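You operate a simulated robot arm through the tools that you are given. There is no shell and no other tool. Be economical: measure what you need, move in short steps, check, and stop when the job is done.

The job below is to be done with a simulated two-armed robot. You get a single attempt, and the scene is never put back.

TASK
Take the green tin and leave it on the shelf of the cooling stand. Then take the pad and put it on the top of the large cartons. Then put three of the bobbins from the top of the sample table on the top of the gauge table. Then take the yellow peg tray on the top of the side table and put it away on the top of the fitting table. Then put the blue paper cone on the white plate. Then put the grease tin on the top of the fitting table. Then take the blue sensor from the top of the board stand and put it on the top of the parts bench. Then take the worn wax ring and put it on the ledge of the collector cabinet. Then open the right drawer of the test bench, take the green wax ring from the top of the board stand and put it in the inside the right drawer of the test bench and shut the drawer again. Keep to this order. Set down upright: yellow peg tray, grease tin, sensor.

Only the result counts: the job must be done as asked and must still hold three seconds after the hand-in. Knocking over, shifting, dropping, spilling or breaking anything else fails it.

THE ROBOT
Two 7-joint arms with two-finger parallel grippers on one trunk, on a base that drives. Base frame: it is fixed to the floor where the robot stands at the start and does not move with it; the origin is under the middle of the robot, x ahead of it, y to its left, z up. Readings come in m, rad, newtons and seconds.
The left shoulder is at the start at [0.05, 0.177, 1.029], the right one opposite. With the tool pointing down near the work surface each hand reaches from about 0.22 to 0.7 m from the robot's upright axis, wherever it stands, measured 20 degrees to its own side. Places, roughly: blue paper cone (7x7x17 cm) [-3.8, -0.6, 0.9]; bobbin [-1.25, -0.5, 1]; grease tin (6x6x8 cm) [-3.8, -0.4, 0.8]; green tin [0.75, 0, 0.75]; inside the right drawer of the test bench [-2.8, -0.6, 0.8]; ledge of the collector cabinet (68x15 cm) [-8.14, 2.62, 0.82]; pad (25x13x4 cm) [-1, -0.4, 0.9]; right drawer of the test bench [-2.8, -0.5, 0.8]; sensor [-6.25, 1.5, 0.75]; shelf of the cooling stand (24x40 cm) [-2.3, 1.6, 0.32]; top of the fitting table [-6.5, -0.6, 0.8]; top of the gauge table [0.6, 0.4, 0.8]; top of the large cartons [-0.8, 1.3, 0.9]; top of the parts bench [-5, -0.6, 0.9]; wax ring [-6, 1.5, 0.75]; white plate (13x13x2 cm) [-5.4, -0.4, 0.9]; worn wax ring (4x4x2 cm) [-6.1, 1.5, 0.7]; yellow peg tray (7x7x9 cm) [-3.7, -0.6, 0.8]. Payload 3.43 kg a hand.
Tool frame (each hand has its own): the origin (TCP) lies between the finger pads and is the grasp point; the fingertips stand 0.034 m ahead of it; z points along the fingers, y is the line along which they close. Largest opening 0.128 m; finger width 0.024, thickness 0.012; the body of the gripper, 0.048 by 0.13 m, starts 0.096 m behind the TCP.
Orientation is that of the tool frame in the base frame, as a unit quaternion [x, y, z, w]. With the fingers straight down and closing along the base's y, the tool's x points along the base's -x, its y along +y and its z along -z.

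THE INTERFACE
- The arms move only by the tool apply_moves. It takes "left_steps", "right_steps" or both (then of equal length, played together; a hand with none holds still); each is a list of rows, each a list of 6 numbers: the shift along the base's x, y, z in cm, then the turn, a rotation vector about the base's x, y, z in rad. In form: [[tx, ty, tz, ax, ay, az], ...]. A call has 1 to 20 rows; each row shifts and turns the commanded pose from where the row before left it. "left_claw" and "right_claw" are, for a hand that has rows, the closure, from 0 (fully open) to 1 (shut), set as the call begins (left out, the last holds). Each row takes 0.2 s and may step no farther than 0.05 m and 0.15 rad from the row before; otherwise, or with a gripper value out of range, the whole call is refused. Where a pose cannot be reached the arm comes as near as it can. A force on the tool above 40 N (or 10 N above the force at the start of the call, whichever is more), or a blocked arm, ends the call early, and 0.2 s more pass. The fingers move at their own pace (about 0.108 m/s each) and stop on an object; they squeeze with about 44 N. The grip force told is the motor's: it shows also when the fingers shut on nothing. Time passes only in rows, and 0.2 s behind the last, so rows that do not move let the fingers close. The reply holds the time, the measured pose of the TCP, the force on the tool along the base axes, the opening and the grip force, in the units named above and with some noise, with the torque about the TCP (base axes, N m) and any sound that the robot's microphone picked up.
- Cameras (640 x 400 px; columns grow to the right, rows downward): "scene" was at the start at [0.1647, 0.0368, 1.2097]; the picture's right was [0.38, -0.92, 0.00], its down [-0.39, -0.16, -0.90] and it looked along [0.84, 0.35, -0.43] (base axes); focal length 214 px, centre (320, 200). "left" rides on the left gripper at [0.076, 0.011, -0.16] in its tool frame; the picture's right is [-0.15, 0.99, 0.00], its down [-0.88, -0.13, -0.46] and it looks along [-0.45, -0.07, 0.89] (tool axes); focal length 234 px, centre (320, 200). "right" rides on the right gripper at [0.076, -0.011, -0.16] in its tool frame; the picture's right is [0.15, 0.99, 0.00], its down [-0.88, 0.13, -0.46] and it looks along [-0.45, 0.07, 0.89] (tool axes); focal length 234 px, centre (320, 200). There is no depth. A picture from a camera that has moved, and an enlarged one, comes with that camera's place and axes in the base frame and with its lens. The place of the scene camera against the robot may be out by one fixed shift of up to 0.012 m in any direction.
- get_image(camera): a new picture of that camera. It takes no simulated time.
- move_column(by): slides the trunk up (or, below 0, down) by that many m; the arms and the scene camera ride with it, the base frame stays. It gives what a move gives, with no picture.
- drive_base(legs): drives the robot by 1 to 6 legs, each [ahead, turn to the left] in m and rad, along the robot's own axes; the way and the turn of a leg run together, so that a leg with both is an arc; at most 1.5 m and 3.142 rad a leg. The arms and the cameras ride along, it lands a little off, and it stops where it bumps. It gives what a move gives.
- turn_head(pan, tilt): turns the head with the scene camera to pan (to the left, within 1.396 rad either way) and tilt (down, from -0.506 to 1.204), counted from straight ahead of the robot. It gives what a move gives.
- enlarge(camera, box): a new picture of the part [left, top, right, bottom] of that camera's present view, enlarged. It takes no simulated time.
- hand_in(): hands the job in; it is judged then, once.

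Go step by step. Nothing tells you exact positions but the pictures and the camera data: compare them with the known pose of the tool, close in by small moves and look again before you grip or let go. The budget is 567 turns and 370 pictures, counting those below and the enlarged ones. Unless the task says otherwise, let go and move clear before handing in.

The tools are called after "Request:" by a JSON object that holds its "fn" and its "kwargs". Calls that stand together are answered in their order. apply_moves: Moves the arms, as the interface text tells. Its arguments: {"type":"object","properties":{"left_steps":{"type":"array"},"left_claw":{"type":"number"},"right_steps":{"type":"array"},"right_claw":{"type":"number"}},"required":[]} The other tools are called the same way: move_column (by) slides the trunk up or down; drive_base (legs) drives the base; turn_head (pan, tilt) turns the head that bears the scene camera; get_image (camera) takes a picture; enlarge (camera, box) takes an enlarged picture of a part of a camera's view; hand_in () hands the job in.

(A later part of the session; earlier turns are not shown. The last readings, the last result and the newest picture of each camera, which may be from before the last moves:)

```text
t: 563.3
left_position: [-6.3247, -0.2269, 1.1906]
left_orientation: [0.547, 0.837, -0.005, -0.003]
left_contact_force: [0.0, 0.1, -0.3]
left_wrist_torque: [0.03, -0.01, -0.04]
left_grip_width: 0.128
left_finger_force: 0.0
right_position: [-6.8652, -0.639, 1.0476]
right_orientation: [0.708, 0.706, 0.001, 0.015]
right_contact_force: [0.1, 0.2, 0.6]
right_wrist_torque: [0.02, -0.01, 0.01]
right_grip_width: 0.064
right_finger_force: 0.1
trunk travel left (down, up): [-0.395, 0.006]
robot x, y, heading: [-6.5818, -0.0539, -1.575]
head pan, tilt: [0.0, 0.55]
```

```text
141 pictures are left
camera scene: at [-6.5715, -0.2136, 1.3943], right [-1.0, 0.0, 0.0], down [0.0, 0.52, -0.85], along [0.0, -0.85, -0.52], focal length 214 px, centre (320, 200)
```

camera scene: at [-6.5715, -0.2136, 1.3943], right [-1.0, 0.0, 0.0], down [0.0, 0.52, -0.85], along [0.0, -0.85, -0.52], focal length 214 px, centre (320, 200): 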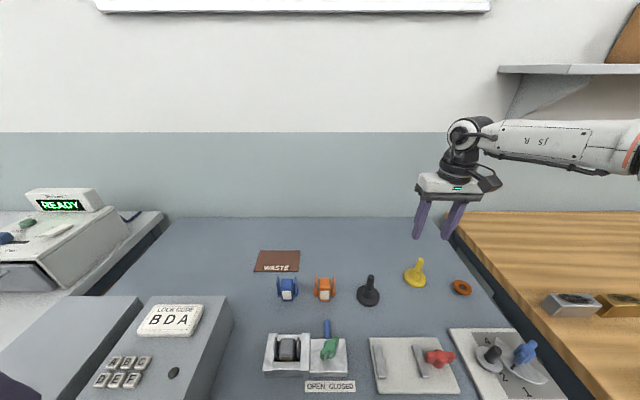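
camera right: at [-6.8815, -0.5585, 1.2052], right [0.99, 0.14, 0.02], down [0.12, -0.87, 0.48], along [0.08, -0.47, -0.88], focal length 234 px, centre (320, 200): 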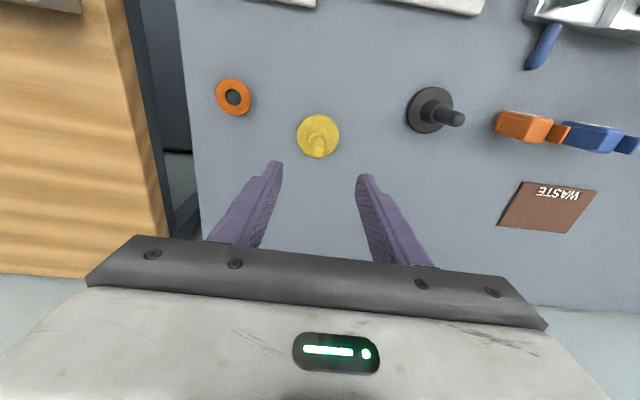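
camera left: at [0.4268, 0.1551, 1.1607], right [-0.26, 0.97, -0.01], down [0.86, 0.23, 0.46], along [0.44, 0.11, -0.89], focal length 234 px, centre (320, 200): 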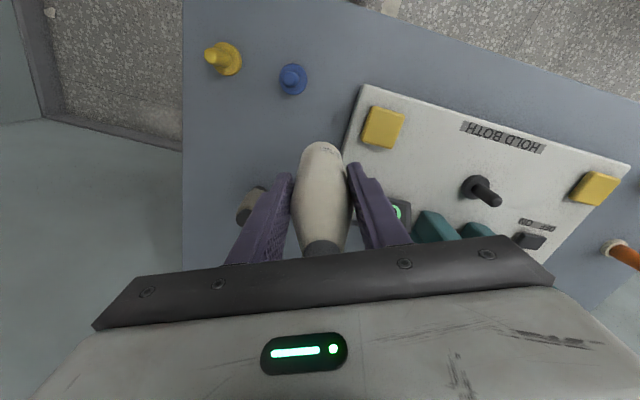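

Tray placed upright. Now back off, and on the way look at the white plate.

Request:
{"fn": "apply_moves", "kwargs": {"right_steps": [[0, 4, 0, 0, 0, 0], [0, 4, 0, 0, 0, 0], [0, 4, 0, 0, 0, 0], [0, 4, 0, 0, 0, 0], [0, 4, 0, 0, 0, 0], [0, 4, 0, 0, 0, 0]]}}

Request:
{"fn": "drive_base", "kwargs": {"legs": [[-0.45, 0], [0, 1.572], [1.2, 0], [0, -1.57]]}}

Request:
{"fn": "get_image", "kwargs": {"camera": "scene"}}

```text
t: 564.7
left_position: [-6.3254, -0.2269, 1.1894]
left_orientation: [0.547, 0.837, -0.005, -0.003]
left_contact_force: [-0.7, -0.1, 0.4]
left_wrist_torque: [0.01, 0.0, -0.03]
left_grip_width: 0.1279
left_finger_force: 0.0
right_position: [-6.8672, -0.3967, 1.048]
right_orientation: [0.709, 0.705, 0.001, 0.015]
right_contact_force: [-0.1, -0.5, 0.3]
right_wrist_torque: [-0.02, -0.03, 0.0]
right_grip_width: 0.0642
right_finger_force: 0.1
trunk travel left (down, up): [-0.395, 0.006]
robot x, y, heading: [-6.5786, -0.0558, -1.575]
head pan, tilt: [0.0, 0.55]
```

```text
t: 580.7
left_position: [-5.1168, 0.1968, 1.1916]
left_orientation: [0.551, 0.834, -0.004, -0.003]
left_contact_force: [-0.1, 0.4, 0.4]
left_wrist_torque: [-0.01, 0.01, 0.0]
left_grip_width: 0.1281
left_finger_force: 0.1
right_position: [-5.6612, 0.0309, 1.0485]
right_orientation: [0.712, 0.702, 0.001, 0.015]
right_contact_force: [0.5, 0.1, 1.1]
right_wrist_torque: [-0.02, 0.0, 0.01]
right_grip_width: 0.064
right_finger_force: 0.1
trunk travel left (down, up): [-0.395, 0.006]
robot x, y, heading: [-5.3734, 0.3728, -1.581]
head pan, tilt: [0.0, 0.55]
```

```text
140 pictures are left
camera scene: at [-5.364, 0.2132, 1.3944], right [-1.0, 0.01, 0.0], down [0.01, 0.52, -0.85], along [-0.01, -0.85, -0.52], focal length 214 px, centre (320, 200)
```

scene: 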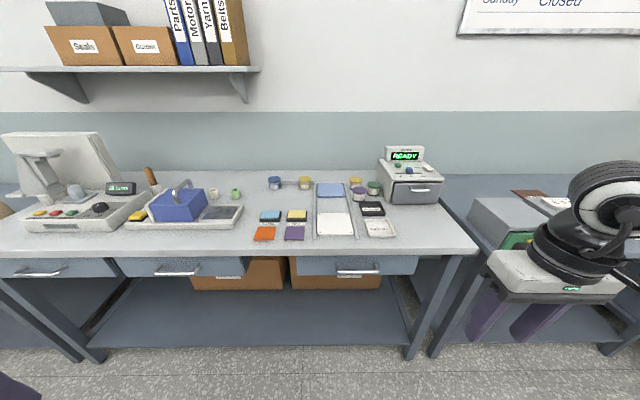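

Request:
{"fn": "enlarge", "kwargs": {"camera": "scene", "box": [220, 140, 460, 260]}}

Request:
{"fn": "enlarge", "kwargs": {"camera": "scene", "box": [120, 150, 290, 260]}}

```text
2.67 times, centred on (340, 200) of scene
camera zoom: at [-5.364, 0.2132, 1.3944], right [-1.0, 0.01, 0.0], down [0.01, 0.52, -0.85], along [-0.01, -0.85, -0.52], focal length 572 px, centre (267, 200)
```

zoom: 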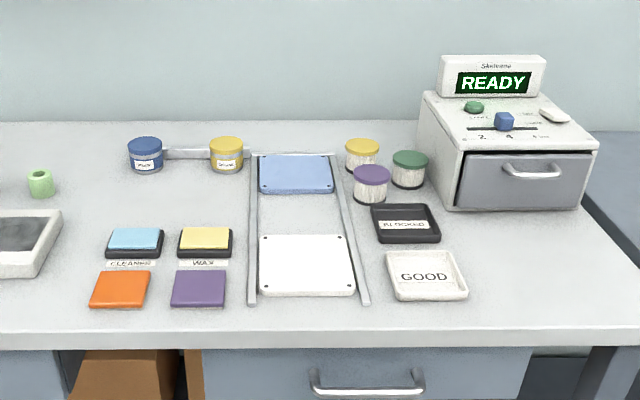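

```text
3.64 times, centred on (205, 205) of scene
camera zoom: at [-5.364, 0.2132, 1.3944], right [-1.0, 0.01, 0.0], down [0.01, 0.52, -0.85], along [-0.01, -0.85, -0.52], focal length 780 px, centre (738, 182)
```

zoom: 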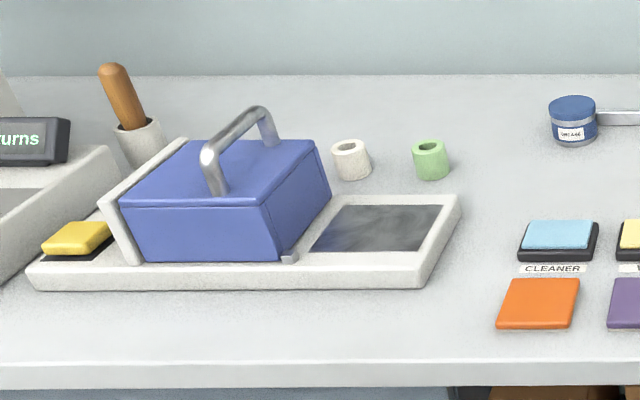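

The white plate sits between the rails at about (−5.43, −0.46). Now go for the cone.

Request:
{"fn": "drive_base", "kwargs": {"legs": [[0, 1.58], [1.0, 0], [0.87, 0], [0, -1.57], [0.4, 0]]}}

Request:
{"fn": "get_image", "kwargs": {"camera": "right"}}

Request:
{"fn": "get_image", "kwargs": {"camera": "scene"}}

```text
t: 599.8
left_position: [-3.2652, -0.2254, 1.1902]
left_orientation: [0.555, 0.832, -0.005, -0.004]
left_contact_force: [-1.3, 0.3, -0.2]
left_wrist_torque: [0.04, 0.0, 0.01]
left_grip_width: 0.1277
left_finger_force: 0.0
right_position: [-3.8097, -0.3886, 1.0489]
right_orientation: [0.714, 0.7, 0.002, 0.015]
right_contact_force: [-0.2, -1.2, -0.2]
right_wrist_torque: [0.02, 0.01, -0.03]
right_grip_width: 0.064
right_finger_force: 0.0
trunk travel left (down, up): [-0.395, 0.006]
robot x, y, heading: [-3.5185, -0.0511, -1.585]
head pan, tilt: [0.0, 0.55]
```

```text
137 pictures are left
camera right: at [-3.8249, -0.3083, 1.2055], right [0.99, 0.13, 0.02], down [0.1, -0.87, 0.48], along [0.08, -0.47, -0.88], focal length 234 px, centre (320, 200)
```

right: 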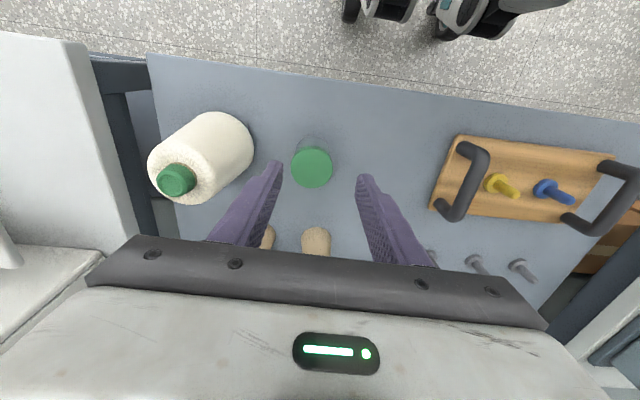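

```text
136 pictures are left
camera scene: at [-3.5132, -0.208, 1.3943], right [-1.0, 0.02, 0.0], down [0.01, 0.52, -0.85], along [-0.01, -0.85, -0.52], focal length 214 px, centre (320, 200)
```

scene: 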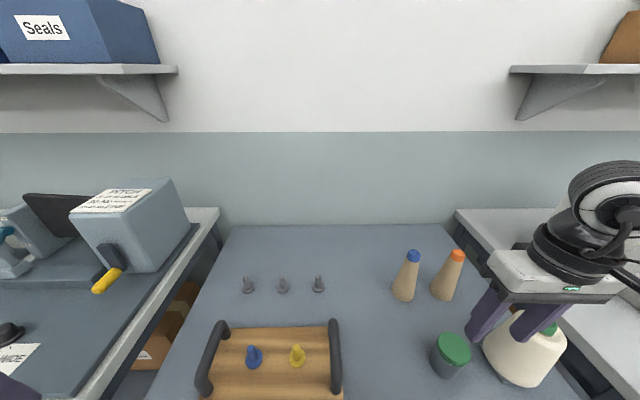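

Request:
{"fn": "apply_moves", "kwargs": {"right_steps": [[0.4, -4, 0, 0, 0, 0], [0.4, -4, 0, 0, 0, 0], [0.4, -4, 0, 0, 0, 0], [0.4, -4, 0, 0, 0, 0], [0.4, -4, 0, 0, 0, 0], [0.4, -2.5, 0, 0, 0, 0], [0, 0, 0, 0, 0, 0]], "right_claw": 0.4}}

Request:
{"fn": "get_image", "kwargs": {"camera": "right"}}

```text
t: 601.4
left_position: [-3.2671, -0.224, 1.1908]
left_orientation: [0.554, 0.832, -0.004, -0.003]
left_contact_force: [0.9, 0.4, 0.0]
left_wrist_torque: [0.01, 0.03, -0.02]
left_grip_width: 0.1279
left_finger_force: 0.0
right_position: [-3.7861, -0.6129, 1.0486]
right_orientation: [0.714, 0.7, 0.0, 0.015]
right_contact_force: [0.5, 0.1, -0.6]
right_wrist_torque: [0.01, 0.02, 0.01]
right_grip_width: 0.0771
right_finger_force: 0.0
trunk travel left (down, up): [-0.395, 0.006]
robot x, y, heading: [-3.5194, -0.0496, -1.586]
head pan, tilt: [0.0, 0.55]
```

```text
135 pictures are left
camera right: at [-3.8003, -0.5326, 1.2053], right [0.99, 0.13, 0.02], down [0.1, -0.87, 0.48], along [0.08, -0.47, -0.88], focal length 234 px, centre (320, 200)
```

right: 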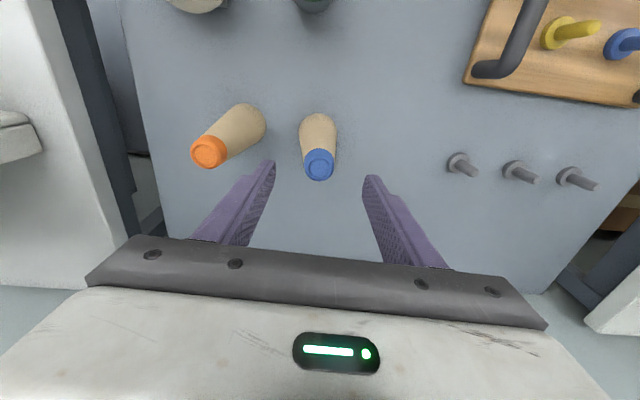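

Aligned with the blue cone. Level the hand and lower with the trunk.

Request:
{"fn": "apply_moves", "kwargs": {"right_steps": [[0, 0, 0, 0.021, 0.021, 0], [0, 0, 0, 0, 0, 0]]}}

Request:
{"fn": "move_column", "kwargs": {"by": -0.1}}

Request:
{"fn": "get_image", "kwargs": {"camera": "right"}}

```text
t: 602.0
left_position: [-3.267, -0.225, 1.1907]
left_orientation: [0.554, 0.832, -0.004, -0.003]
left_contact_force: [0.2, 0.3, 0.5]
left_wrist_torque: [-0.01, 0.01, 0.02]
left_grip_width: 0.1281
left_finger_force: 0.0
right_position: [-3.7879, -0.6097, 1.0476]
right_orientation: [0.714, 0.7, 0.0, 0.001]
right_contact_force: [-0.4, 0.7, -0.1]
right_wrist_torque: [0.01, 0.0, -0.01]
right_grip_width: 0.0766
right_finger_force: 0.0
trunk travel left (down, up): [-0.395, 0.006]
robot x, y, heading: [-3.5194, -0.0475, -1.587]
head pan, tilt: [0.0, 0.55]
```

```text
t: 603.3
left_position: [-3.2657, -0.2248, 1.09]
left_orientation: [0.555, 0.832, -0.005, -0.002]
left_contact_force: [-0.1, 0.3, -0.3]
left_wrist_torque: [0.01, 0.0, 0.03]
left_grip_width: 0.1283
left_finger_force: 0.1
right_position: [-3.7878, -0.6108, 0.9489]
right_orientation: [0.714, 0.7, 0.0, 0.002]
right_contact_force: [-1.1, 0.2, -0.2]
right_wrist_torque: [-0.01, -0.01, 0.03]
right_grip_width: 0.0768
right_finger_force: 0.1
trunk travel left (down, up): [-0.295, 0.106]
robot x, y, heading: [-3.5221, -0.0457, -1.589]
head pan, tilt: [0.0, 0.55]
```

```text
134 pictures are left
camera right: at [-3.7987, -0.5331, 1.1075], right [0.99, 0.13, 0.0], down [0.11, -0.88, 0.46], along [0.06, -0.45, -0.89], focal length 234 px, centre (320, 200)
```

right: 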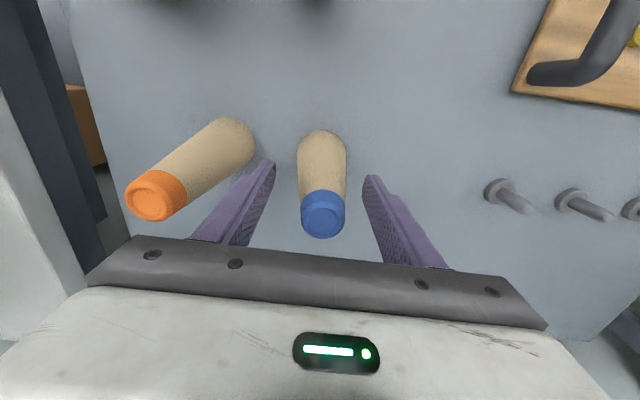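

Request:
{"fn": "move_column", "kwargs": {"by": -0.062}}

Request:
{"fn": "apply_moves", "kwargs": {"right_steps": [[0, 0, 0, 0, 0, 0], [0, 0, 0, 0, 0, 0], [0, 0, 0, 0, 0, 0]], "right_claw": 1}}

Request:
{"fn": "get_image", "kwargs": {"camera": "right"}}

```text
t: 604.3
left_position: [-3.2662, -0.2244, 1.0288]
left_orientation: [0.554, 0.832, -0.005, -0.002]
left_contact_force: [0.6, -0.3, -0.1]
left_wrist_torque: [-0.02, -0.03, 0.02]
left_grip_width: 0.1277
left_finger_force: 0.1
right_position: [-3.7877, -0.6103, 0.8863]
right_orientation: [0.714, 0.7, 0.0, 0.001]
right_contact_force: [0.3, 0.9, -0.4]
right_wrist_torque: [0.0, 0.0, 0.05]
right_grip_width: 0.0765
right_finger_force: 0.1
trunk travel left (down, up): [-0.233, 0.168]
robot x, y, heading: [-3.5234, -0.0486, -1.584]
head pan, tilt: [0.0, 0.55]
```

```text
t: 605.1
left_position: [-3.266, -0.2244, 1.0282]
left_orientation: [0.554, 0.833, -0.004, -0.003]
left_contact_force: [-0.3, -1.1, -1.3]
left_wrist_torque: [0.03, 0.02, 0.02]
left_grip_width: 0.1282
left_finger_force: 0.0
right_position: [-3.7877, -0.6105, 0.8864]
right_orientation: [0.714, 0.7, 0.0, 0.001]
right_contact_force: [0.5, -0.4, 0.6]
right_wrist_torque: [0.0, 0.03, -0.02]
right_grip_width: 0.0527
right_finger_force: 44.1
trunk travel left (down, up): [-0.233, 0.168]
robot x, y, heading: [-3.5208, -0.0487, -1.588]
head pan, tilt: [0.0, 0.55]
```

```text
133 pictures are left
camera right: at [-3.7987, -0.5332, 1.0453], right [0.99, 0.13, 0.0], down [0.11, -0.88, 0.46], along [0.06, -0.45, -0.89], focal length 234 px, centre (320, 200)
```

right: 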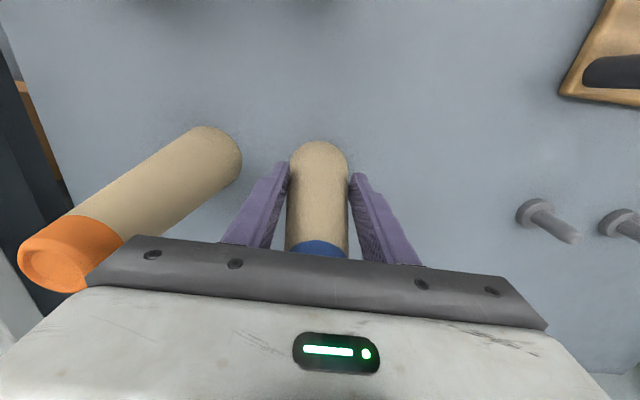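

Gripped. Lift with the trunk, retract, and drive to the plate.

Request:
{"fn": "move_column", "kwargs": {"by": 0.165}}

Request:
{"fn": "apply_moves", "kwargs": {"right_steps": [[0, 4, 0, 0, 0, 0], [0, 4, 0, 0, 0, 0], [0, 4, 0, 0, 0, 0], [0, 4, 0, 0, 0, 0], [0, 4, 0, 0, 0, 0], [0, 3, 0, 0, 0, 0]]}}

Request:
{"fn": "drive_base", "kwargs": {"legs": [[-0.4, 0], [0, -1.57], [1.5, 0], [0.15, 0], [0, 1.575]]}}

Request:
{"fn": "get_image", "kwargs": {"camera": "scene"}}

Request:
{"fn": "get_image", "kwargs": {"camera": "right"}}

```text
t: 607.0
left_position: [-3.2667, -0.224, 1.1931]
left_orientation: [0.554, 0.833, -0.003, -0.002]
left_contact_force: [-0.2, 0.6, -0.8]
left_wrist_torque: [-0.01, -0.01, 0.02]
left_grip_width: 0.1281
left_finger_force: 0.1
right_position: [-3.7878, -0.61, 1.0506]
right_orientation: [0.713, 0.701, 0.0, 0.001]
right_contact_force: [0.2, -0.5, -0.9]
right_wrist_torque: [0.01, -0.01, 0.0]
right_grip_width: 0.0521
right_finger_force: 43.7
trunk travel left (down, up): [-0.398, 0.003]
robot x, y, heading: [-3.5241, -0.0518, -1.581]
head pan, tilt: [0.0, 0.55]
```

```text
t: 608.4
left_position: [-3.2663, -0.2249, 1.1945]
left_orientation: [0.554, 0.832, -0.005, -0.003]
left_contact_force: [0.2, -0.2, -0.4]
left_wrist_torque: [-0.01, 0.0, 0.0]
left_grip_width: 0.1279
left_finger_force: 0.0
right_position: [-3.7875, -0.3776, 1.0513]
right_orientation: [0.714, 0.7, -0.001, 0.001]
right_contact_force: [0.2, 0.1, -0.1]
right_wrist_torque: [0.01, 0.03, 0.0]
right_grip_width: 0.0519
right_finger_force: 44.4
trunk travel left (down, up): [-0.398, 0.003]
robot x, y, heading: [-3.5216, -0.0471, -1.593]
head pan, tilt: [0.0, 0.55]
```

```text
t: 626.5
left_position: [-4.9121, 0.2287, 1.1937]
left_orientation: [0.564, 0.826, -0.004, -0.003]
left_contact_force: [-0.5, -0.6, 0.1]
left_wrist_torque: [-0.05, 0.01, 0.02]
left_grip_width: 0.128
left_finger_force: 0.1
right_position: [-5.4376, 0.0888, 1.0512]
right_orientation: [0.723, 0.691, 0.0, 0.001]
right_contact_force: [0.7, 0.3, -0.4]
right_wrist_torque: [0.0, 0.0, -0.01]
right_grip_width: 0.0506
right_finger_force: 44.1
trunk travel left (down, up): [-0.398, 0.003]
robot x, y, heading: [-5.1597, 0.4149, -1.61]
head pan, tilt: [0.0, 0.55]
```

```text
132 pictures are left
camera scene: at [-5.1594, 0.254, 1.3974], right [-1.0, 0.04, 0.0], down [0.02, 0.52, -0.85], along [-0.03, -0.85, -0.52], focal length 214 px, centre (320, 200)
```

scene: 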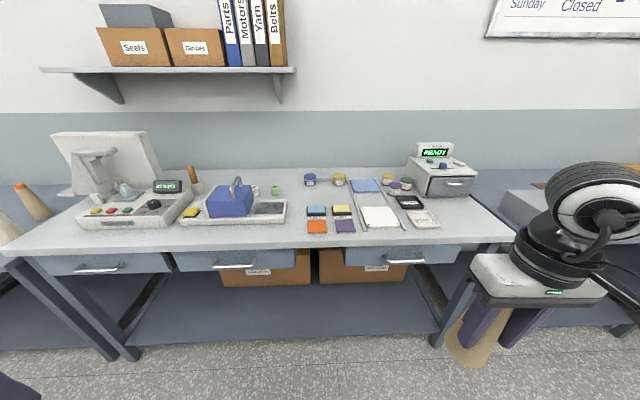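

```text
131 pictures are left
camera right: at [-5.4468, 0.1655, 1.2106], right [0.99, 0.1, 0.0], down [0.09, -0.88, 0.46], along [0.05, -0.45, -0.89], focal length 234 px, centre (320, 200)
```

right: 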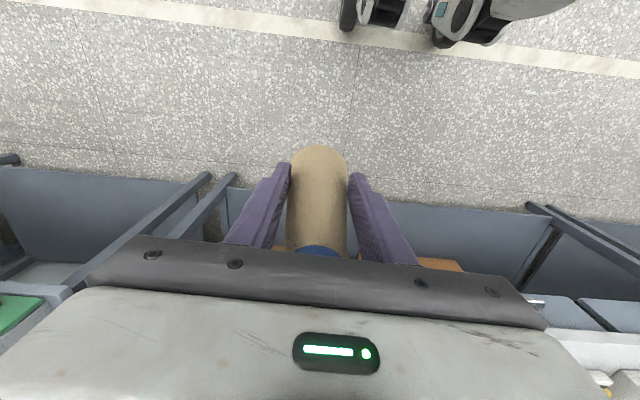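

Request:
{"fn": "drive_base", "kwargs": {"legs": [[0, 0.04], [0.375, 0]]}}

Request:
{"fn": "apply_moves", "kwargs": {"right_steps": [[0, -4, 0, 0, 0, 0], [0, -4, 0, 0, 0, 0], [0, -4, 0, 0, 0, 0], [0, -4, 0, 0, 0, 0], [0, 0, 0, 0, 0, 0]]}}

Request:
{"fn": "get_image", "kwargs": {"camera": "right"}}

Request:
{"fn": "get_image", "kwargs": {"camera": "scene"}}

```text
t: 629.3
left_position: [-4.9054, -0.1308, 1.1938]
left_orientation: [0.546, 0.838, -0.005, -0.002]
left_contact_force: [-0.2, -1.0, -1.0]
left_wrist_torque: [0.03, 0.02, -0.02]
left_grip_width: 0.1281
left_finger_force: 0.0
right_position: [-5.4235, -0.2962, 1.0509]
right_orientation: [0.708, 0.707, 0.0, 0.001]
right_contact_force: [0.5, 0.1, -1.0]
right_wrist_torque: [0.0, 0.0, -0.02]
right_grip_width: 0.0505
right_finger_force: 43.9
trunk travel left (down, up): [-0.398, 0.003]
robot x, y, heading: [-5.161, 0.0419, -1.569]
head pan, tilt: [0.0, 0.55]
```

```text
t: 630.5
left_position: [-4.9054, -0.1297, 1.1947]
left_orientation: [0.546, 0.838, -0.004, -0.003]
left_contact_force: [0.0, -0.4, -0.3]
left_wrist_torque: [-0.01, 0.03, -0.02]
left_grip_width: 0.1279
left_finger_force: 0.1
right_position: [-5.4244, -0.4548, 1.0501]
right_orientation: [0.707, 0.707, 0.0, 0.002]
right_contact_force: [1.3, -0.7, 0.4]
right_wrist_torque: [-0.02, 0.01, 0.01]
right_grip_width: 0.05
right_finger_force: 44.0
trunk travel left (down, up): [-0.398, 0.003]
robot x, y, heading: [-5.1615, 0.0415, -1.571]
head pan, tilt: [0.0, 0.55]
```

```text
130 pictures are left
camera right: at [-5.4364, -0.3788, 1.2103], right [0.99, 0.15, 0.0], down [0.13, -0.88, 0.46], along [0.07, -0.45, -0.89], focal length 234 px, centre (320, 200)
```

right: 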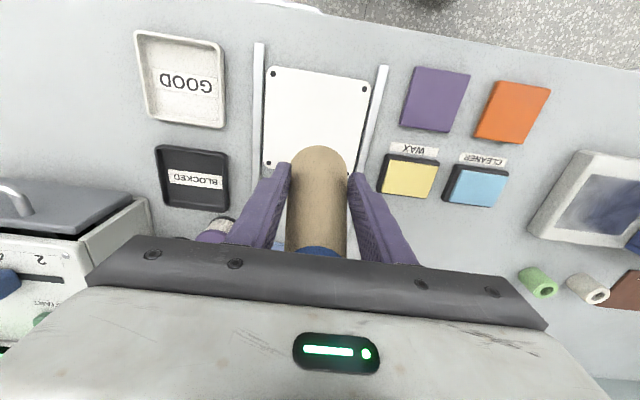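

```text
129 pictures are left
camera scene: at [-5.1525, -0.1175, 1.3975], right [-1.0, 0.0, 0.0], down [0.0, 0.52, -0.85], along [0.0, -0.85, -0.52], focal length 214 px, centre (320, 200)
```

scene: 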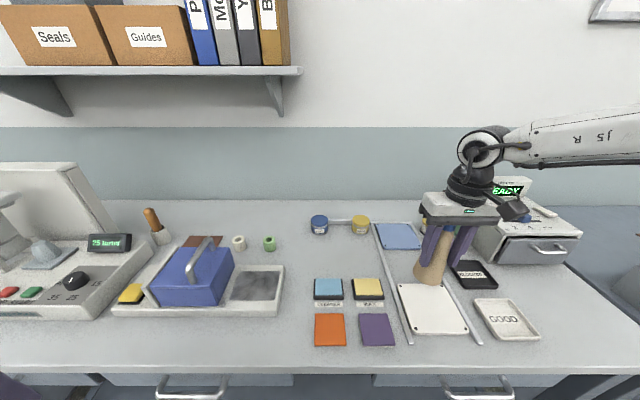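

Plate centre ≈ (−5.436, −0.436). Shift over it and lower.

Request:
{"fn": "apply_moves", "kwargs": {"right_steps": [[-1.2, 1.9, 0, 0, 0, 0], [0, 0, 0, 0, 0, 0]]}}

Request:
{"fn": "move_column", "kwargs": {"by": -0.055}}

Request:
{"fn": "get_image", "kwargs": {"camera": "right"}}

Request:
{"fn": "enlarge", "kwargs": {"camera": "scene", "box": [370, 160, 550, 320]}}

```text
t: 631.1
left_position: [-4.9048, -0.1311, 1.1935]
left_orientation: [0.547, 0.837, -0.005, -0.002]
left_contact_force: [-0.8, -0.2, -0.2]
left_wrist_torque: [-0.02, -0.02, -0.01]
left_grip_width: 0.1282
left_finger_force: 0.0
right_position: [-5.4351, -0.4366, 1.0508]
right_orientation: [0.707, 0.707, 0.0, 0.001]
right_contact_force: [-0.2, -0.1, -1.1]
right_wrist_torque: [-0.01, 0.02, -0.02]
right_grip_width: 0.0499
right_finger_force: 44.3
trunk travel left (down, up): [-0.398, 0.003]
robot x, y, heading: [-5.1651, 0.0421, -1.571]
head pan, tilt: [0.0, 0.55]
```

```text
t: 632.1
left_position: [-4.9055, -0.1293, 1.1389]
left_orientation: [0.547, 0.837, -0.004, -0.002]
left_contact_force: [0.2, 0.4, 1.0]
left_wrist_torque: [-0.01, 0.02, -0.01]
left_grip_width: 0.1276
left_finger_force: 0.0
right_position: [-5.4348, -0.4361, 0.9961]
right_orientation: [0.707, 0.707, 0.0, 0.002]
right_contact_force: [-0.7, -0.5, -0.3]
right_wrist_torque: [0.0, 0.01, 0.04]
right_grip_width: 0.0501
right_finger_force: 43.9
trunk travel left (down, up): [-0.343, 0.058]
robot x, y, heading: [-5.162, 0.0402, -1.567]
head pan, tilt: [0.0, 0.55]
```

```text
128 pictures are left
camera right: at [-5.448, -0.36, 1.1553], right [0.99, 0.15, 0.0], down [0.13, -0.88, 0.46], along [0.07, -0.45, -0.89], focal length 234 px, centre (320, 200)
```

right: 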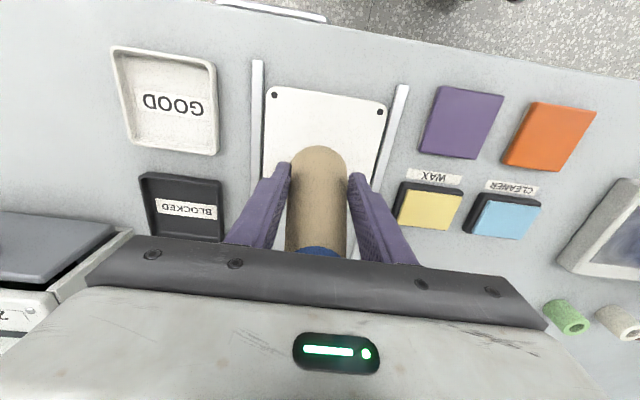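

```text
2.50 times, centred on (460, 240) of scene
camera zoom: at [-5.1524, -0.1178, 1.3424], right [-1.0, 0.0, 0.0], down [0.0, 0.52, -0.85], along [0.0, -0.85, -0.52], focal length 536 px, centre (-30, 100)
```

zoom: 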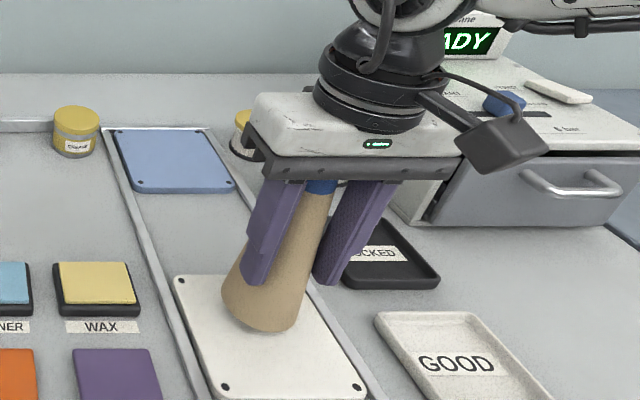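

Request:
{"fn": "apply_moves", "kwargs": {"right_steps": [[-0.3, 0.7, 0, 0, 0, 0], [0, 0, 0, 0, 0, 0]]}}

Request:
{"fn": "move_column", "kwargs": {"by": -0.015}}

Request:
{"fn": "move_column", "kwargs": {"by": -0.005}}

```text
t: 632.7
left_position: [-4.9049, -0.1302, 1.1391]
left_orientation: [0.546, 0.838, -0.004, -0.002]
left_contact_force: [-0.5, -0.9, 0.6]
left_wrist_torque: [-0.05, 0.0, 0.03]
left_grip_width: 0.1283
left_finger_force: 0.1
right_position: [-5.4389, -0.4296, 0.9953]
right_orientation: [0.708, 0.707, 0.0, 0.001]
right_contact_force: [-0.7, -0.4, -2.1]
right_wrist_torque: [-0.03, 0.0, -0.05]
right_grip_width: 0.0499
right_finger_force: 44.3
trunk travel left (down, up): [-0.343, 0.058]
robot x, y, heading: [-5.1581, 0.0391, -1.571]
head pan, tilt: [0.0, 0.55]
```

```text
t: 633.3
left_position: [-4.9055, -0.1306, 1.1235]
left_orientation: [0.546, 0.838, -0.004, -0.003]
left_contact_force: [-1.3, -1.1, 0.2]
left_wrist_torque: [0.01, -0.01, 0.03]
left_grip_width: 0.128
left_finger_force: 0.0
right_position: [-5.4393, -0.4301, 0.9812]
right_orientation: [0.708, 0.707, 0.0, 0.001]
right_contact_force: [0.4, -0.4, -0.8]
right_wrist_torque: [-0.02, 0.0, 0.04]
right_grip_width: 0.05
right_finger_force: 44.1
trunk travel left (down, up): [-0.328, 0.073]
robot x, y, heading: [-5.1596, 0.0419, -1.572]
head pan, tilt: [0.0, 0.55]
```

```text
t: 633.8
left_position: [-4.9053, -0.1291, 1.1199]
left_orientation: [0.546, 0.837, -0.006, -0.002]
left_contact_force: [-0.7, 0.1, -0.5]
left_wrist_torque: [0.06, 0.0, 0.04]
left_grip_width: 0.1279
left_finger_force: 0.1
right_position: [-5.4396, -0.4309, 0.9795]
right_orientation: [0.708, 0.706, -0.003, 0.004]
right_contact_force: [-3.8, 2.1, 23.9]
right_wrist_torque: [0.49, 0.56, 0.0]
right_grip_width: 0.0499
right_finger_force: 44.2
trunk travel left (down, up): [-0.323, 0.078]
robot x, y, heading: [-5.1622, 0.0408, -1.569]
head pan, tilt: [0.0, 0.55]
```

Contact at 0.979. Ease 2 mm up, release, and rise.

Request:
{"fn": "move_column", "kwargs": {"by": 0.003}}

Request:
{"fn": "apply_moves", "kwargs": {"right_steps": [[0, 0, 0, 0, 0, 0], [0, 0, 0, 0, 0, 0], [0, 0, 0, 0, 0, 0]], "right_claw": 0.4}}

Request:
{"fn": "move_column", "kwargs": {"by": 0.07}}

Request:
{"fn": "apply_moves", "kwargs": {"right_steps": [[0, 0, 3, 0, 0, 0], [0, 0, 4, 0, 0, 0], [0, 0, 3, 0, 0, 0], [0, 3, 0, 0, 0, 0], [0, 4, 0, 0, 0, 0], [0, 4, 0, 0, 0, 0]]}}

Request:
{"fn": "get_image", "kwargs": {"camera": "scene"}}

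```text
t: 634.4
left_position: [-4.905, -0.1293, 1.1208]
left_orientation: [0.546, 0.838, -0.004, -0.003]
left_contact_force: [0.4, -0.8, 0.3]
left_wrist_torque: [-0.02, -0.02, 0.01]
left_grip_width: 0.1281
left_finger_force: 0.1
right_position: [-5.4387, -0.4301, 0.9793]
right_orientation: [0.708, 0.706, -0.001, 0.002]
right_contact_force: [-3.3, -0.9, 15.1]
right_wrist_torque: [-0.32, 0.31, -0.03]
right_grip_width: 0.0498
right_finger_force: 44.2
trunk travel left (down, up): [-0.326, 0.075]
robot x, y, heading: [-5.161, 0.0415, -1.572]
head pan, tilt: [0.0, 0.55]
```

```text
t: 635.2
left_position: [-4.9051, -0.1308, 1.1214]
left_orientation: [0.546, 0.838, -0.005, -0.003]
left_contact_force: [-1.1, -0.2, 0.6]
left_wrist_torque: [0.02, 0.0, 0.0]
left_grip_width: 0.1281
left_finger_force: 0.0
right_position: [-5.4381, -0.4301, 0.9792]
right_orientation: [0.708, 0.706, 0.0, 0.001]
right_contact_force: [-0.5, 0.1, 0.4]
right_wrist_torque: [-0.01, 0.02, -0.01]
right_grip_width: 0.0768
right_finger_force: 0.0
trunk travel left (down, up): [-0.326, 0.075]
robot x, y, heading: [-5.1596, 0.0435, -1.571]
head pan, tilt: [0.0, 0.55]
```

```text
t: 636.2
left_position: [-4.9057, -0.1303, 1.192]
left_orientation: [0.546, 0.838, -0.005, -0.003]
left_contact_force: [0.2, -0.6, 0.8]
left_wrist_torque: [0.0, -0.04, -0.02]
left_grip_width: 0.1279
left_finger_force: 0.1
right_position: [-5.4384, -0.4302, 1.0489]
right_orientation: [0.708, 0.706, 0.001, 0.001]
right_contact_force: [0.6, 0.1, 0.6]
right_wrist_torque: [0.02, -0.02, 0.01]
right_grip_width: 0.0768
right_finger_force: 0.1
trunk travel left (down, up): [-0.396, 0.005]
robot x, y, heading: [-5.1617, 0.0435, -1.572]
head pan, tilt: [0.0, 0.55]
```

```text
t: 637.6
left_position: [-4.906, -0.1296, 1.1919]
left_orientation: [0.547, 0.837, -0.005, -0.003]
left_contact_force: [-0.1, 0.7, 0.2]
left_wrist_torque: [-0.01, -0.03, 0.02]
left_grip_width: 0.1279
left_finger_force: 0.1
right_position: [-5.439, -0.3194, 1.15]
right_orientation: [0.708, 0.707, 0.0, 0.001]
right_contact_force: [-0.4, -0.4, -0.5]
right_wrist_torque: [-0.02, -0.03, 0.03]
right_grip_width: 0.0766
right_finger_force: 0.1
trunk travel left (down, up): [-0.396, 0.005]
robot x, y, heading: [-5.1611, 0.042, -1.565]
head pan, tilt: [0.0, 0.55]
```

```text
126 pictures are left
camera scene: at [-5.1528, -0.1171, 1.3956], right [-1.0, 0.0, 0.0], down [0.0, 0.52, -0.85], along [0.0, -0.85, -0.52], focal length 214 px, centre (320, 200)
```

scene: 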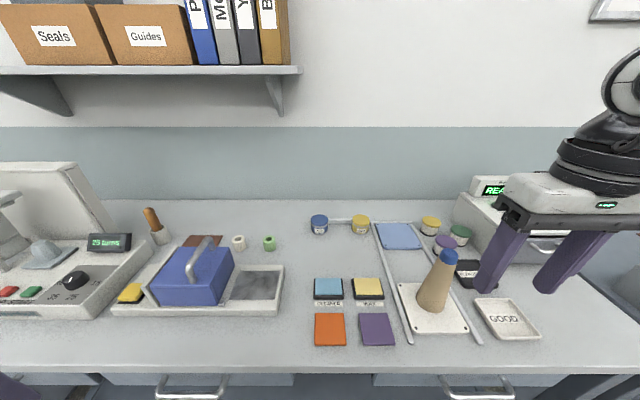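

The cone stands on the plate. Next the grease tin: I'll grip its lid squarely (the rigid part), centred and vertical.

Request:
{"fn": "drive_base", "kwargs": {"legs": [[-0.36, 0], [0, 1.567], [0.8, 0], [0.83, 0], [0, -1.57], [0.36, 0]]}}

Request:
{"fn": "get_image", "kwargs": {"camera": "right"}}

```text
t: 657.4
left_position: [-3.2682, -0.1386, 1.1919]
left_orientation: [0.547, 0.837, -0.004, -0.003]
left_contact_force: [0.0, -0.1, 0.0]
left_wrist_torque: [-0.02, -0.01, 0.0]
left_grip_width: 0.1279
left_finger_force: 0.0
right_position: [-3.8012, -0.3264, 1.1498]
right_orientation: [0.707, 0.707, 0.0, 0.001]
right_contact_force: [0.1, 0.5, -0.4]
right_wrist_torque: [0.0, -0.01, -0.03]
right_grip_width: 0.0767
right_finger_force: 0.1
trunk travel left (down, up): [-0.396, 0.005]
robot x, y, heading: [-3.5261, 0.0313, -1.568]
head pan, tilt: [0.0, 0.55]
```

```text
125 pictures are left
camera right: at [-3.8141, -0.2503, 1.3092], right [0.99, 0.15, 0.0], down [0.13, -0.88, 0.46], along [0.07, -0.45, -0.89], focal length 234 px, centre (320, 200)
```

right: 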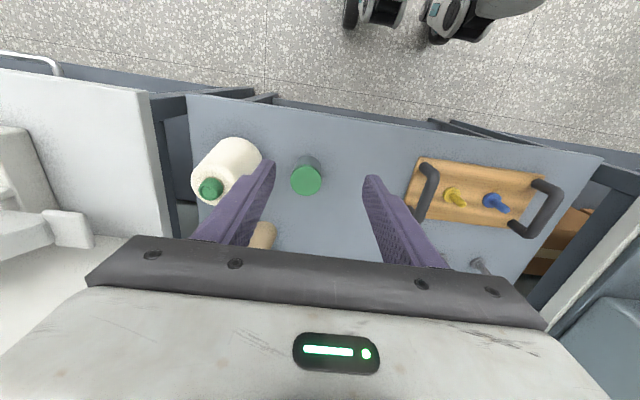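

Request:
{"fn": "apply_moves", "kwargs": {"right_steps": [[-0.7, -3, -2, 0, 0, 0], [-0.7, -4, -2, 0, 0, 0], [0, -3, -3, 0, 0, 0], [0, 0, -3, 0, 0, 0], [0, 0, 0, 0, 0, 0]], "right_claw": 0.2}}

Request:
{"fn": "move_column", "kwargs": {"by": -0.1}}

Request:
{"fn": "get_image", "kwargs": {"camera": "right"}}

```text
t: 658.6
left_position: [-3.2668, -0.1369, 1.1913]
left_orientation: [0.546, 0.838, -0.005, -0.002]
left_contact_force: [-0.1, 0.1, -0.6]
left_wrist_torque: [0.0, 0.01, -0.01]
left_grip_width: 0.128
left_finger_force: 0.1
right_position: [-3.8161, -0.4262, 1.0492]
right_orientation: [0.708, 0.706, 0.0, 0.001]
right_contact_force: [-1.1, 1.0, 0.5]
right_wrist_torque: [-0.01, 0.02, 0.0]
right_grip_width: 0.1023
right_finger_force: 0.1
trunk travel left (down, up): [-0.396, 0.005]
robot x, y, heading: [-3.5241, 0.0338, -1.571]
head pan, tilt: [0.0, 0.55]
```

```text
t: 660.0
left_position: [-3.2676, -0.137, 1.0918]
left_orientation: [0.547, 0.837, -0.004, -0.003]
left_contact_force: [0.7, 0.5, 0.2]
left_wrist_torque: [-0.05, 0.02, -0.02]
left_grip_width: 0.1283
left_finger_force: 0.0
right_position: [-3.8162, -0.4278, 0.9499]
right_orientation: [0.707, 0.707, -0.001, 0.001]
right_contact_force: [0.9, 0.1, -1.1]
right_wrist_torque: [-0.02, -0.01, -0.04]
right_grip_width: 0.1023
right_finger_force: 0.1
trunk travel left (down, up): [-0.296, 0.105]
robot x, y, heading: [-3.5222, 0.0317, -1.574]
head pan, tilt: [0.0, 0.55]
```

```text
124 pictures are left
camera right: at [-3.8288, -0.3502, 1.1094], right [0.99, 0.15, 0.0], down [0.13, -0.88, 0.46], along [0.07, -0.45, -0.89], focal length 234 px, centre (320, 200)
```

right: 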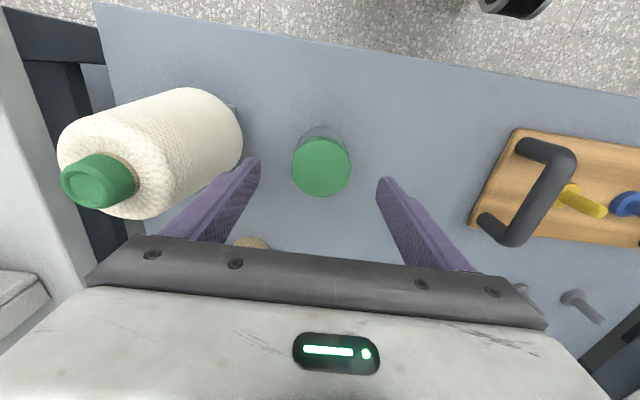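

Request:
{"fn": "move_column", "kwargs": {"by": -0.08}}

Request:
{"fn": "get_image", "kwargs": {"camera": "right"}}

Request:
{"fn": "enlarge", "kwargs": {"camera": "scene", "box": [360, 180, 560, 340]}}

```text
t: 661.1
left_position: [-3.2686, -0.1372, 1.0114]
left_orientation: [0.546, 0.838, -0.004, -0.003]
left_contact_force: [0.3, -0.6, -0.2]
left_wrist_torque: [-0.03, 0.02, -0.03]
left_grip_width: 0.128
left_finger_force: 0.0
right_position: [-3.8164, -0.4271, 0.8709]
right_orientation: [0.708, 0.706, 0.001, 0.001]
right_contact_force: [0.1, -0.2, -0.4]
right_wrist_torque: [-0.02, -0.01, 0.03]
right_grip_width: 0.1024
right_finger_force: 0.0
trunk travel left (down, up): [-0.216, 0.185]
robot x, y, heading: [-3.527, 0.0335, -1.569]
head pan, tilt: [0.0, 0.55]
```

```text
123 pictures are left
camera right: at [-3.8287, -0.3502, 1.0294], right [0.99, 0.15, 0.0], down [0.13, -0.88, 0.46], along [0.07, -0.45, -0.89], focal length 234 px, centre (320, 200)
```

right: 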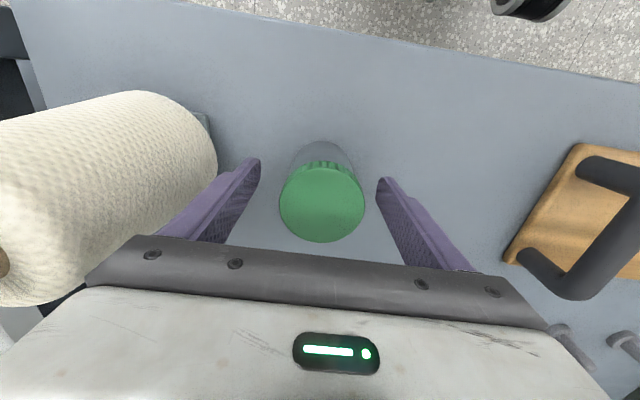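

```text
2.50 times, centred on (460, 260) of scene
camera zoom: at [-3.5149, -0.1245, 1.2154], right [-1.0, 0.0, 0.0], down [0.0, 0.52, -0.85], along [0.0, -0.85, -0.52], focal length 536 px, centre (-30, 50)
```

zoom: 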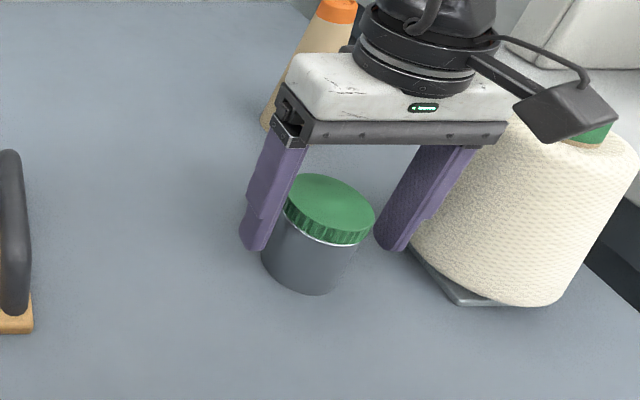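

Request:
{"fn": "apply_moves", "kwargs": {"right_steps": [[0, 0, 0, 0, 0, 0], [0, 0, 0, 0, 0, 0], [0, 0, 0, 0, 0, 0]], "right_claw": 1}}

Request:
{"fn": "move_column", "kwargs": {"by": 0.03}}

Request:
{"fn": "enlarge", "kwargs": {"camera": "scene", "box": [360, 160, 560, 320]}}

```text
t: 661.9
left_position: [-3.2673, -0.1378, 1.0113]
left_orientation: [0.546, 0.838, -0.004, -0.003]
left_contact_force: [0.6, -0.1, 0.0]
left_wrist_torque: [-0.01, -0.01, 0.0]
left_grip_width: 0.1282
left_finger_force: 0.0
right_position: [-3.8158, -0.4271, 0.8697]
right_orientation: [0.708, 0.707, 0.0, 0.002]
right_contact_force: [1.6, -0.6, 1.3]
right_wrist_torque: [0.01, -0.08, 0.02]
right_grip_width: 0.0674
right_finger_force: 43.7
trunk travel left (down, up): [-0.216, 0.185]
robot x, y, heading: [-3.5259, 0.0317, -1.569]
head pan, tilt: [0.0, 0.55]
```

```text
t: 662.7
left_position: [-3.2668, -0.1376, 1.0415]
left_orientation: [0.546, 0.838, -0.004, -0.004]
left_contact_force: [0.4, -0.2, -0.1]
left_wrist_torque: [-0.03, -0.02, 0.03]
left_grip_width: 0.1281
left_finger_force: 0.1
right_position: [-3.8179, -0.427, 0.8994]
right_orientation: [0.708, 0.706, 0.0, 0.001]
right_contact_force: [0.0, -0.4, -2.1]
right_wrist_torque: [0.04, 0.0, 0.01]
right_grip_width: 0.0674
right_finger_force: 43.6
trunk travel left (down, up): [-0.246, 0.155]
robot x, y, heading: [-3.5268, 0.0321, -1.565]
head pan, tilt: [0.0, 0.55]
```

```text
2.50 times, centred on (460, 240) of scene
camera zoom: at [-3.515, -0.1249, 1.2453], right [-1.0, 0.0, 0.0], down [0.0, 0.52, -0.85], along [0.0, -0.85, -0.52], focal length 536 px, centre (-30, 100)
```

zoom: 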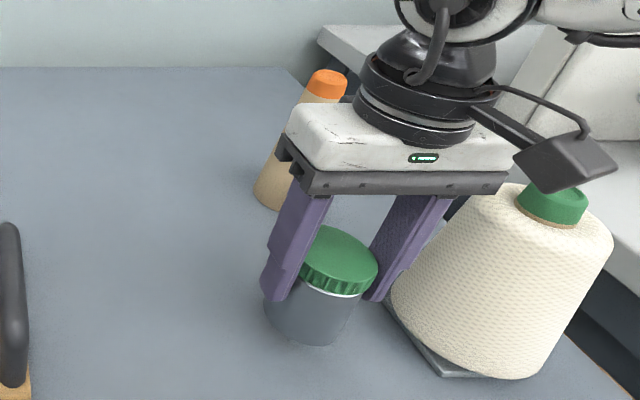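

Lifted intact. Carry it to the fitting table; target about (−6.80, −0.535).

Request:
{"fn": "move_column", "kwargs": {"by": 0.15}}

Request:
{"fn": "apply_moves", "kwargs": {"right_steps": [[0, 4, 0, 0, 0, 0], [0, 4, 0, 0, 0, 0], [0, 4, 0, 0, 0, 0]]}}

Request:
{"fn": "drive_base", "kwargs": {"legs": [[-0.4, 0], [0, -1.572], [1.5, 0], [1.49, 0], [0, 1.572]]}}

Request:
{"fn": "get_image", "kwargs": {"camera": "right"}}

```text
t: 664.4
left_position: [-3.2677, -0.1366, 1.1922]
left_orientation: [0.546, 0.838, -0.004, -0.003]
left_contact_force: [0.3, 0.2, -0.3]
left_wrist_torque: [0.0, 0.07, 0.01]
left_grip_width: 0.128
left_finger_force: 0.1
right_position: [-3.8162, -0.4276, 1.05]
right_orientation: [0.707, 0.707, 0.0, 0.002]
right_contact_force: [-0.3, 0.9, -3.0]
right_wrist_torque: [0.0, 0.03, -0.01]
right_grip_width: 0.0676
right_finger_force: 43.5
trunk travel left (down, up): [-0.396, 0.005]
robot x, y, heading: [-3.5237, 0.0321, -1.57]
head pan, tilt: [0.0, 0.55]
```

```text
t: 665.2
left_position: [-3.268, -0.1368, 1.1911]
left_orientation: [0.546, 0.838, -0.005, -0.002]
left_contact_force: [0.0, -1.2, 1.0]
left_wrist_torque: [-0.01, 0.01, 0.0]
left_grip_width: 0.128
left_finger_force: 0.0
right_position: [-3.8184, -0.3067, 1.0496]
right_orientation: [0.707, 0.707, 0.0, 0.001]
right_contact_force: [-0.5, 0.9, -4.3]
right_wrist_torque: [0.01, -0.02, 0.02]
right_grip_width: 0.0674
right_finger_force: 44.2
trunk travel left (down, up): [-0.396, 0.005]
robot x, y, heading: [-3.5251, 0.0322, -1.569]
head pan, tilt: [0.0, 0.55]
```

```text
t: 689.4
left_position: [-6.2495, 0.2775, 1.1913]
left_orientation: [0.545, 0.838, -0.004, -0.002]
left_contact_force: [-0.5, -0.4, 0.7]
left_wrist_torque: [-0.01, 0.01, -0.01]
left_grip_width: 0.1282
left_finger_force: 0.1
right_position: [-6.7993, 0.1036, 1.0492]
right_orientation: [0.706, 0.708, 0.0, 0.001]
right_contact_force: [-0.2, -0.9, -2.6]
right_wrist_torque: [0.02, 0.0, -0.05]
right_grip_width: 0.0673
right_finger_force: 44.3
trunk travel left (down, up): [-0.396, 0.005]
robot x, y, heading: [-6.5063, 0.4468, -1.562]
head pan, tilt: [0.0, 0.55]
```

```text
120 pictures are left
camera right: at [-6.8114, 0.1809, 1.2088], right [0.99, 0.15, 0.0], down [0.13, -0.88, 0.46], along [0.07, -0.45, -0.89], focal length 234 px, centre (320, 200)
```

right: 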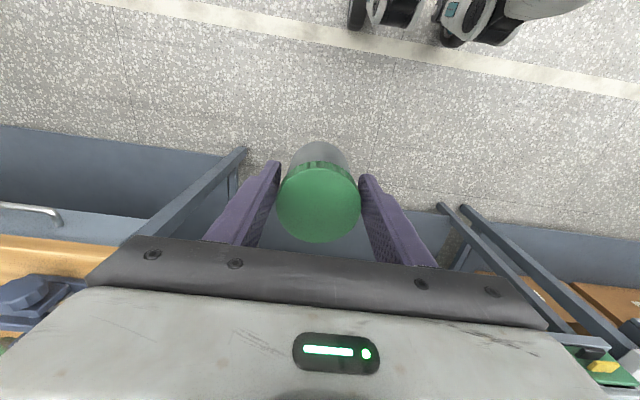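

Request:
{"fn": "drive_base", "kwargs": {"legs": [[0.485, 0]]}}

Request:
{"fn": "apply_moves", "kwargs": {"right_steps": [[0, -4, 0, 0, 0, 0], [0, -4, 0, 0, 0, 0], [0, -4, 0, 0, 0, 0], [0, -3.5, 0, 0, 0, 0], [0, 0, 0, 0, 0, 0]]}}

Request:
{"fn": "get_image", "kwargs": {"camera": "right"}}

Request:
{"fn": "get_image", "kwargs": {"camera": "scene"}}

```text
t: 692.3
left_position: [-6.2497, -0.2074, 1.1913]
left_orientation: [0.547, 0.837, -0.004, -0.002]
left_contact_force: [-0.4, -0.6, 0.2]
left_wrist_torque: [-0.02, 0.02, -0.02]
left_grip_width: 0.1279
left_finger_force: 0.0
right_position: [-6.799, -0.375, 1.0496]
right_orientation: [0.709, 0.706, 0.0, 0.001]
right_contact_force: [0.4, 0.1, -2.6]
right_wrist_torque: [0.03, -0.01, 0.0]
right_grip_width: 0.0673
right_finger_force: 44.4
trunk travel left (down, up): [-0.396, 0.005]
robot x, y, heading: [-6.5056, -0.0352, -1.567]
head pan, tilt: [0.0, 0.55]
```

```text
t: 693.5
left_position: [-6.2505, -0.2064, 1.192]
left_orientation: [0.548, 0.837, -0.004, -0.002]
left_contact_force: [-0.3, 0.3, 0.1]
left_wrist_torque: [-0.03, 0.0, -0.02]
left_grip_width: 0.128
left_finger_force: 0.1
right_position: [-6.8005, -0.5307, 1.0497]
right_orientation: [0.708, 0.706, 0.001, 0.002]
right_contact_force: [0.4, 0.7, -2.3]
right_wrist_torque: [0.04, -0.01, 0.05]
right_grip_width: 0.0672
right_finger_force: 44.0
trunk travel left (down, up): [-0.396, 0.005]
robot x, y, heading: [-6.506, -0.034, -1.573]
head pan, tilt: [0.0, 0.55]
```

```text
119 pictures are left
camera right: at [-6.812, -0.4538, 1.2082], right [0.99, 0.14, 0.0], down [0.13, -0.88, 0.46], along [0.07, -0.45, -0.89], focal length 234 px, centre (320, 200)
```

right: 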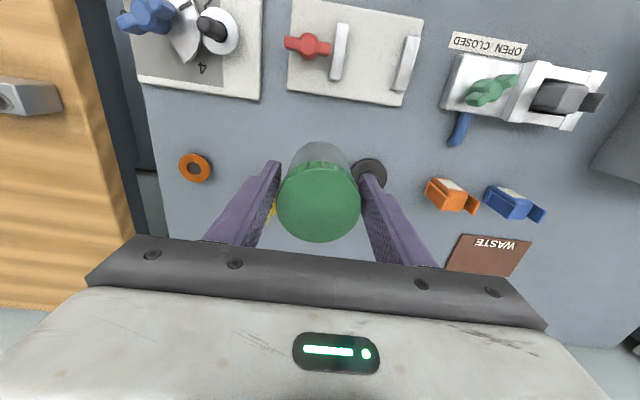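

```text
118 pictures are left
camera scene: at [-6.497, -0.1928, 1.3954], right [-1.0, 0.0, 0.0], down [0.0, 0.52, -0.85], along [0.0, -0.85, -0.52], focal length 214 px, centre (320, 200)
```

scene: 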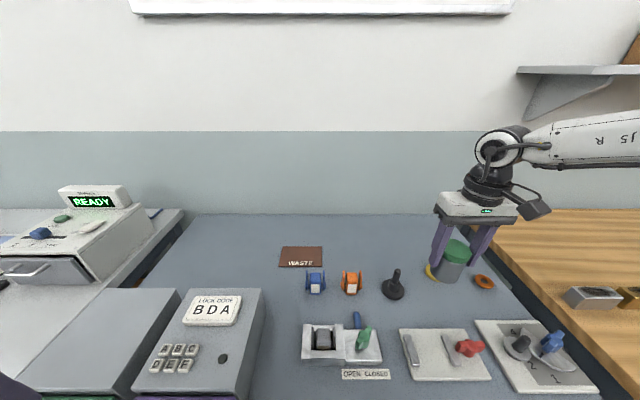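

Request:
{"fn": "apply_moves", "kwargs": {"right_steps": [[-1.3, 0, 0, 0, 0, 0], [0, 0, 0, 0, 0, 0]]}}

Request:
{"fn": "move_column", "kwargs": {"by": -0.11}}

Request:
{"fn": "get_image", "kwargs": {"camera": "right"}}

```text
t: 694.1
left_position: [-6.2489, -0.2068, 1.1912]
left_orientation: [0.548, 0.837, -0.004, -0.003]
left_contact_force: [0.2, 0.0, 0.2]
left_wrist_torque: [0.0, 0.02, 0.0]
left_grip_width: 0.128
left_finger_force: 0.1
right_position: [-6.8122, -0.5309, 1.0492]
right_orientation: [0.709, 0.705, 0.0, 0.002]
right_contact_force: [-0.5, 0.1, -2.7]
right_wrist_torque: [0.03, 0.0, -0.01]
right_grip_width: 0.0672
right_finger_force: 43.4
trunk travel left (down, up): [-0.396, 0.005]
robot x, y, heading: [-6.5057, -0.0377, -1.565]
head pan, tilt: [0.0, 0.55]
```

```text
t: 695.5
left_position: [-6.2495, -0.2066, 1.082]
left_orientation: [0.547, 0.837, -0.003, -0.003]
left_contact_force: [-0.6, -0.4, 1.3]
left_wrist_torque: [0.03, -0.02, 0.02]
left_grip_width: 0.1277
left_finger_force: 0.2
right_position: [-6.8123, -0.532, 0.9384]
right_orientation: [0.708, 0.706, 0.0, 0.001]
right_contact_force: [0.0, -0.9, -2.0]
right_wrist_torque: [0.0, -0.02, 0.07]
right_grip_width: 0.0674
right_finger_force: 43.9
trunk travel left (down, up): [-0.286, 0.115]
robot x, y, heading: [-6.5022, -0.0358, -1.57]
head pan, tilt: [0.0, 0.55]
```

```text
117 pictures are left
camera right: at [-6.8248, -0.4541, 1.0983], right [0.99, 0.14, 0.0], down [0.13, -0.88, 0.46], along [0.07, -0.45, -0.89], focal length 234 px, centre (320, 200)
```

right: 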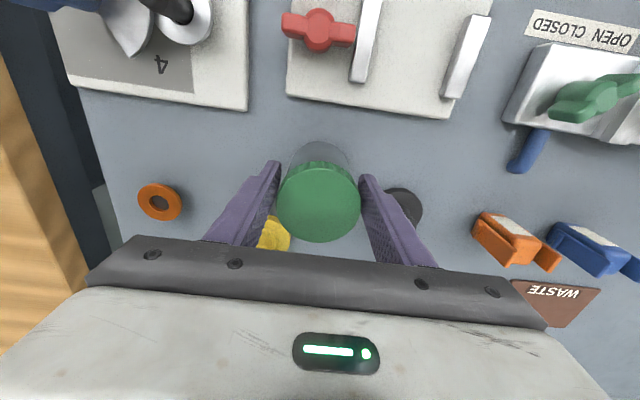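

Request:
{"fn": "move_column", "kwargs": {"by": -0.014}}

Request:
{"fn": "move_column", "kwargs": {"by": -0.005}}

```text
t: 696.1
left_position: [-6.2493, -0.2063, 1.0685]
left_orientation: [0.548, 0.837, -0.004, -0.002]
left_contact_force: [0.4, -0.6, -0.2]
left_wrist_torque: [-0.01, 0.01, 0.01]
left_grip_width: 0.1283
left_finger_force: 0.1
right_position: [-6.8128, -0.5296, 0.9255]
right_orientation: [0.709, 0.706, 0.0, 0.001]
right_contact_force: [0.1, -1.0, -1.5]
right_wrist_torque: [0.0, -0.02, 0.02]
right_grip_width: 0.0672
right_finger_force: 43.9
trunk travel left (down, up): [-0.272, 0.129]
robot x, y, heading: [-6.5042, -0.0326, -1.568]
head pan, tilt: [0.0, 0.55]
```

```text
t: 696.6
left_position: [-6.2502, -0.2065, 1.0633]
left_orientation: [0.548, 0.837, -0.004, -0.003]
left_contact_force: [-1.3, 0.4, 0.1]
left_wrist_torque: [0.02, 0.03, -0.01]
left_grip_width: 0.1278
left_finger_force: 0.0
right_position: [-6.8119, -0.5314, 0.9201]
right_orientation: [0.708, 0.706, -0.001, 0.002]
right_contact_force: [-0.6, 0.6, 0.7]
right_wrist_torque: [0.04, 0.14, -0.02]
right_grip_width: 0.0673
right_finger_force: 44.0
trunk travel left (down, up): [-0.267, 0.134]
robot x, y, heading: [-6.5053, -0.0352, -1.573]
head pan, tilt: [0.0, 0.55]
```

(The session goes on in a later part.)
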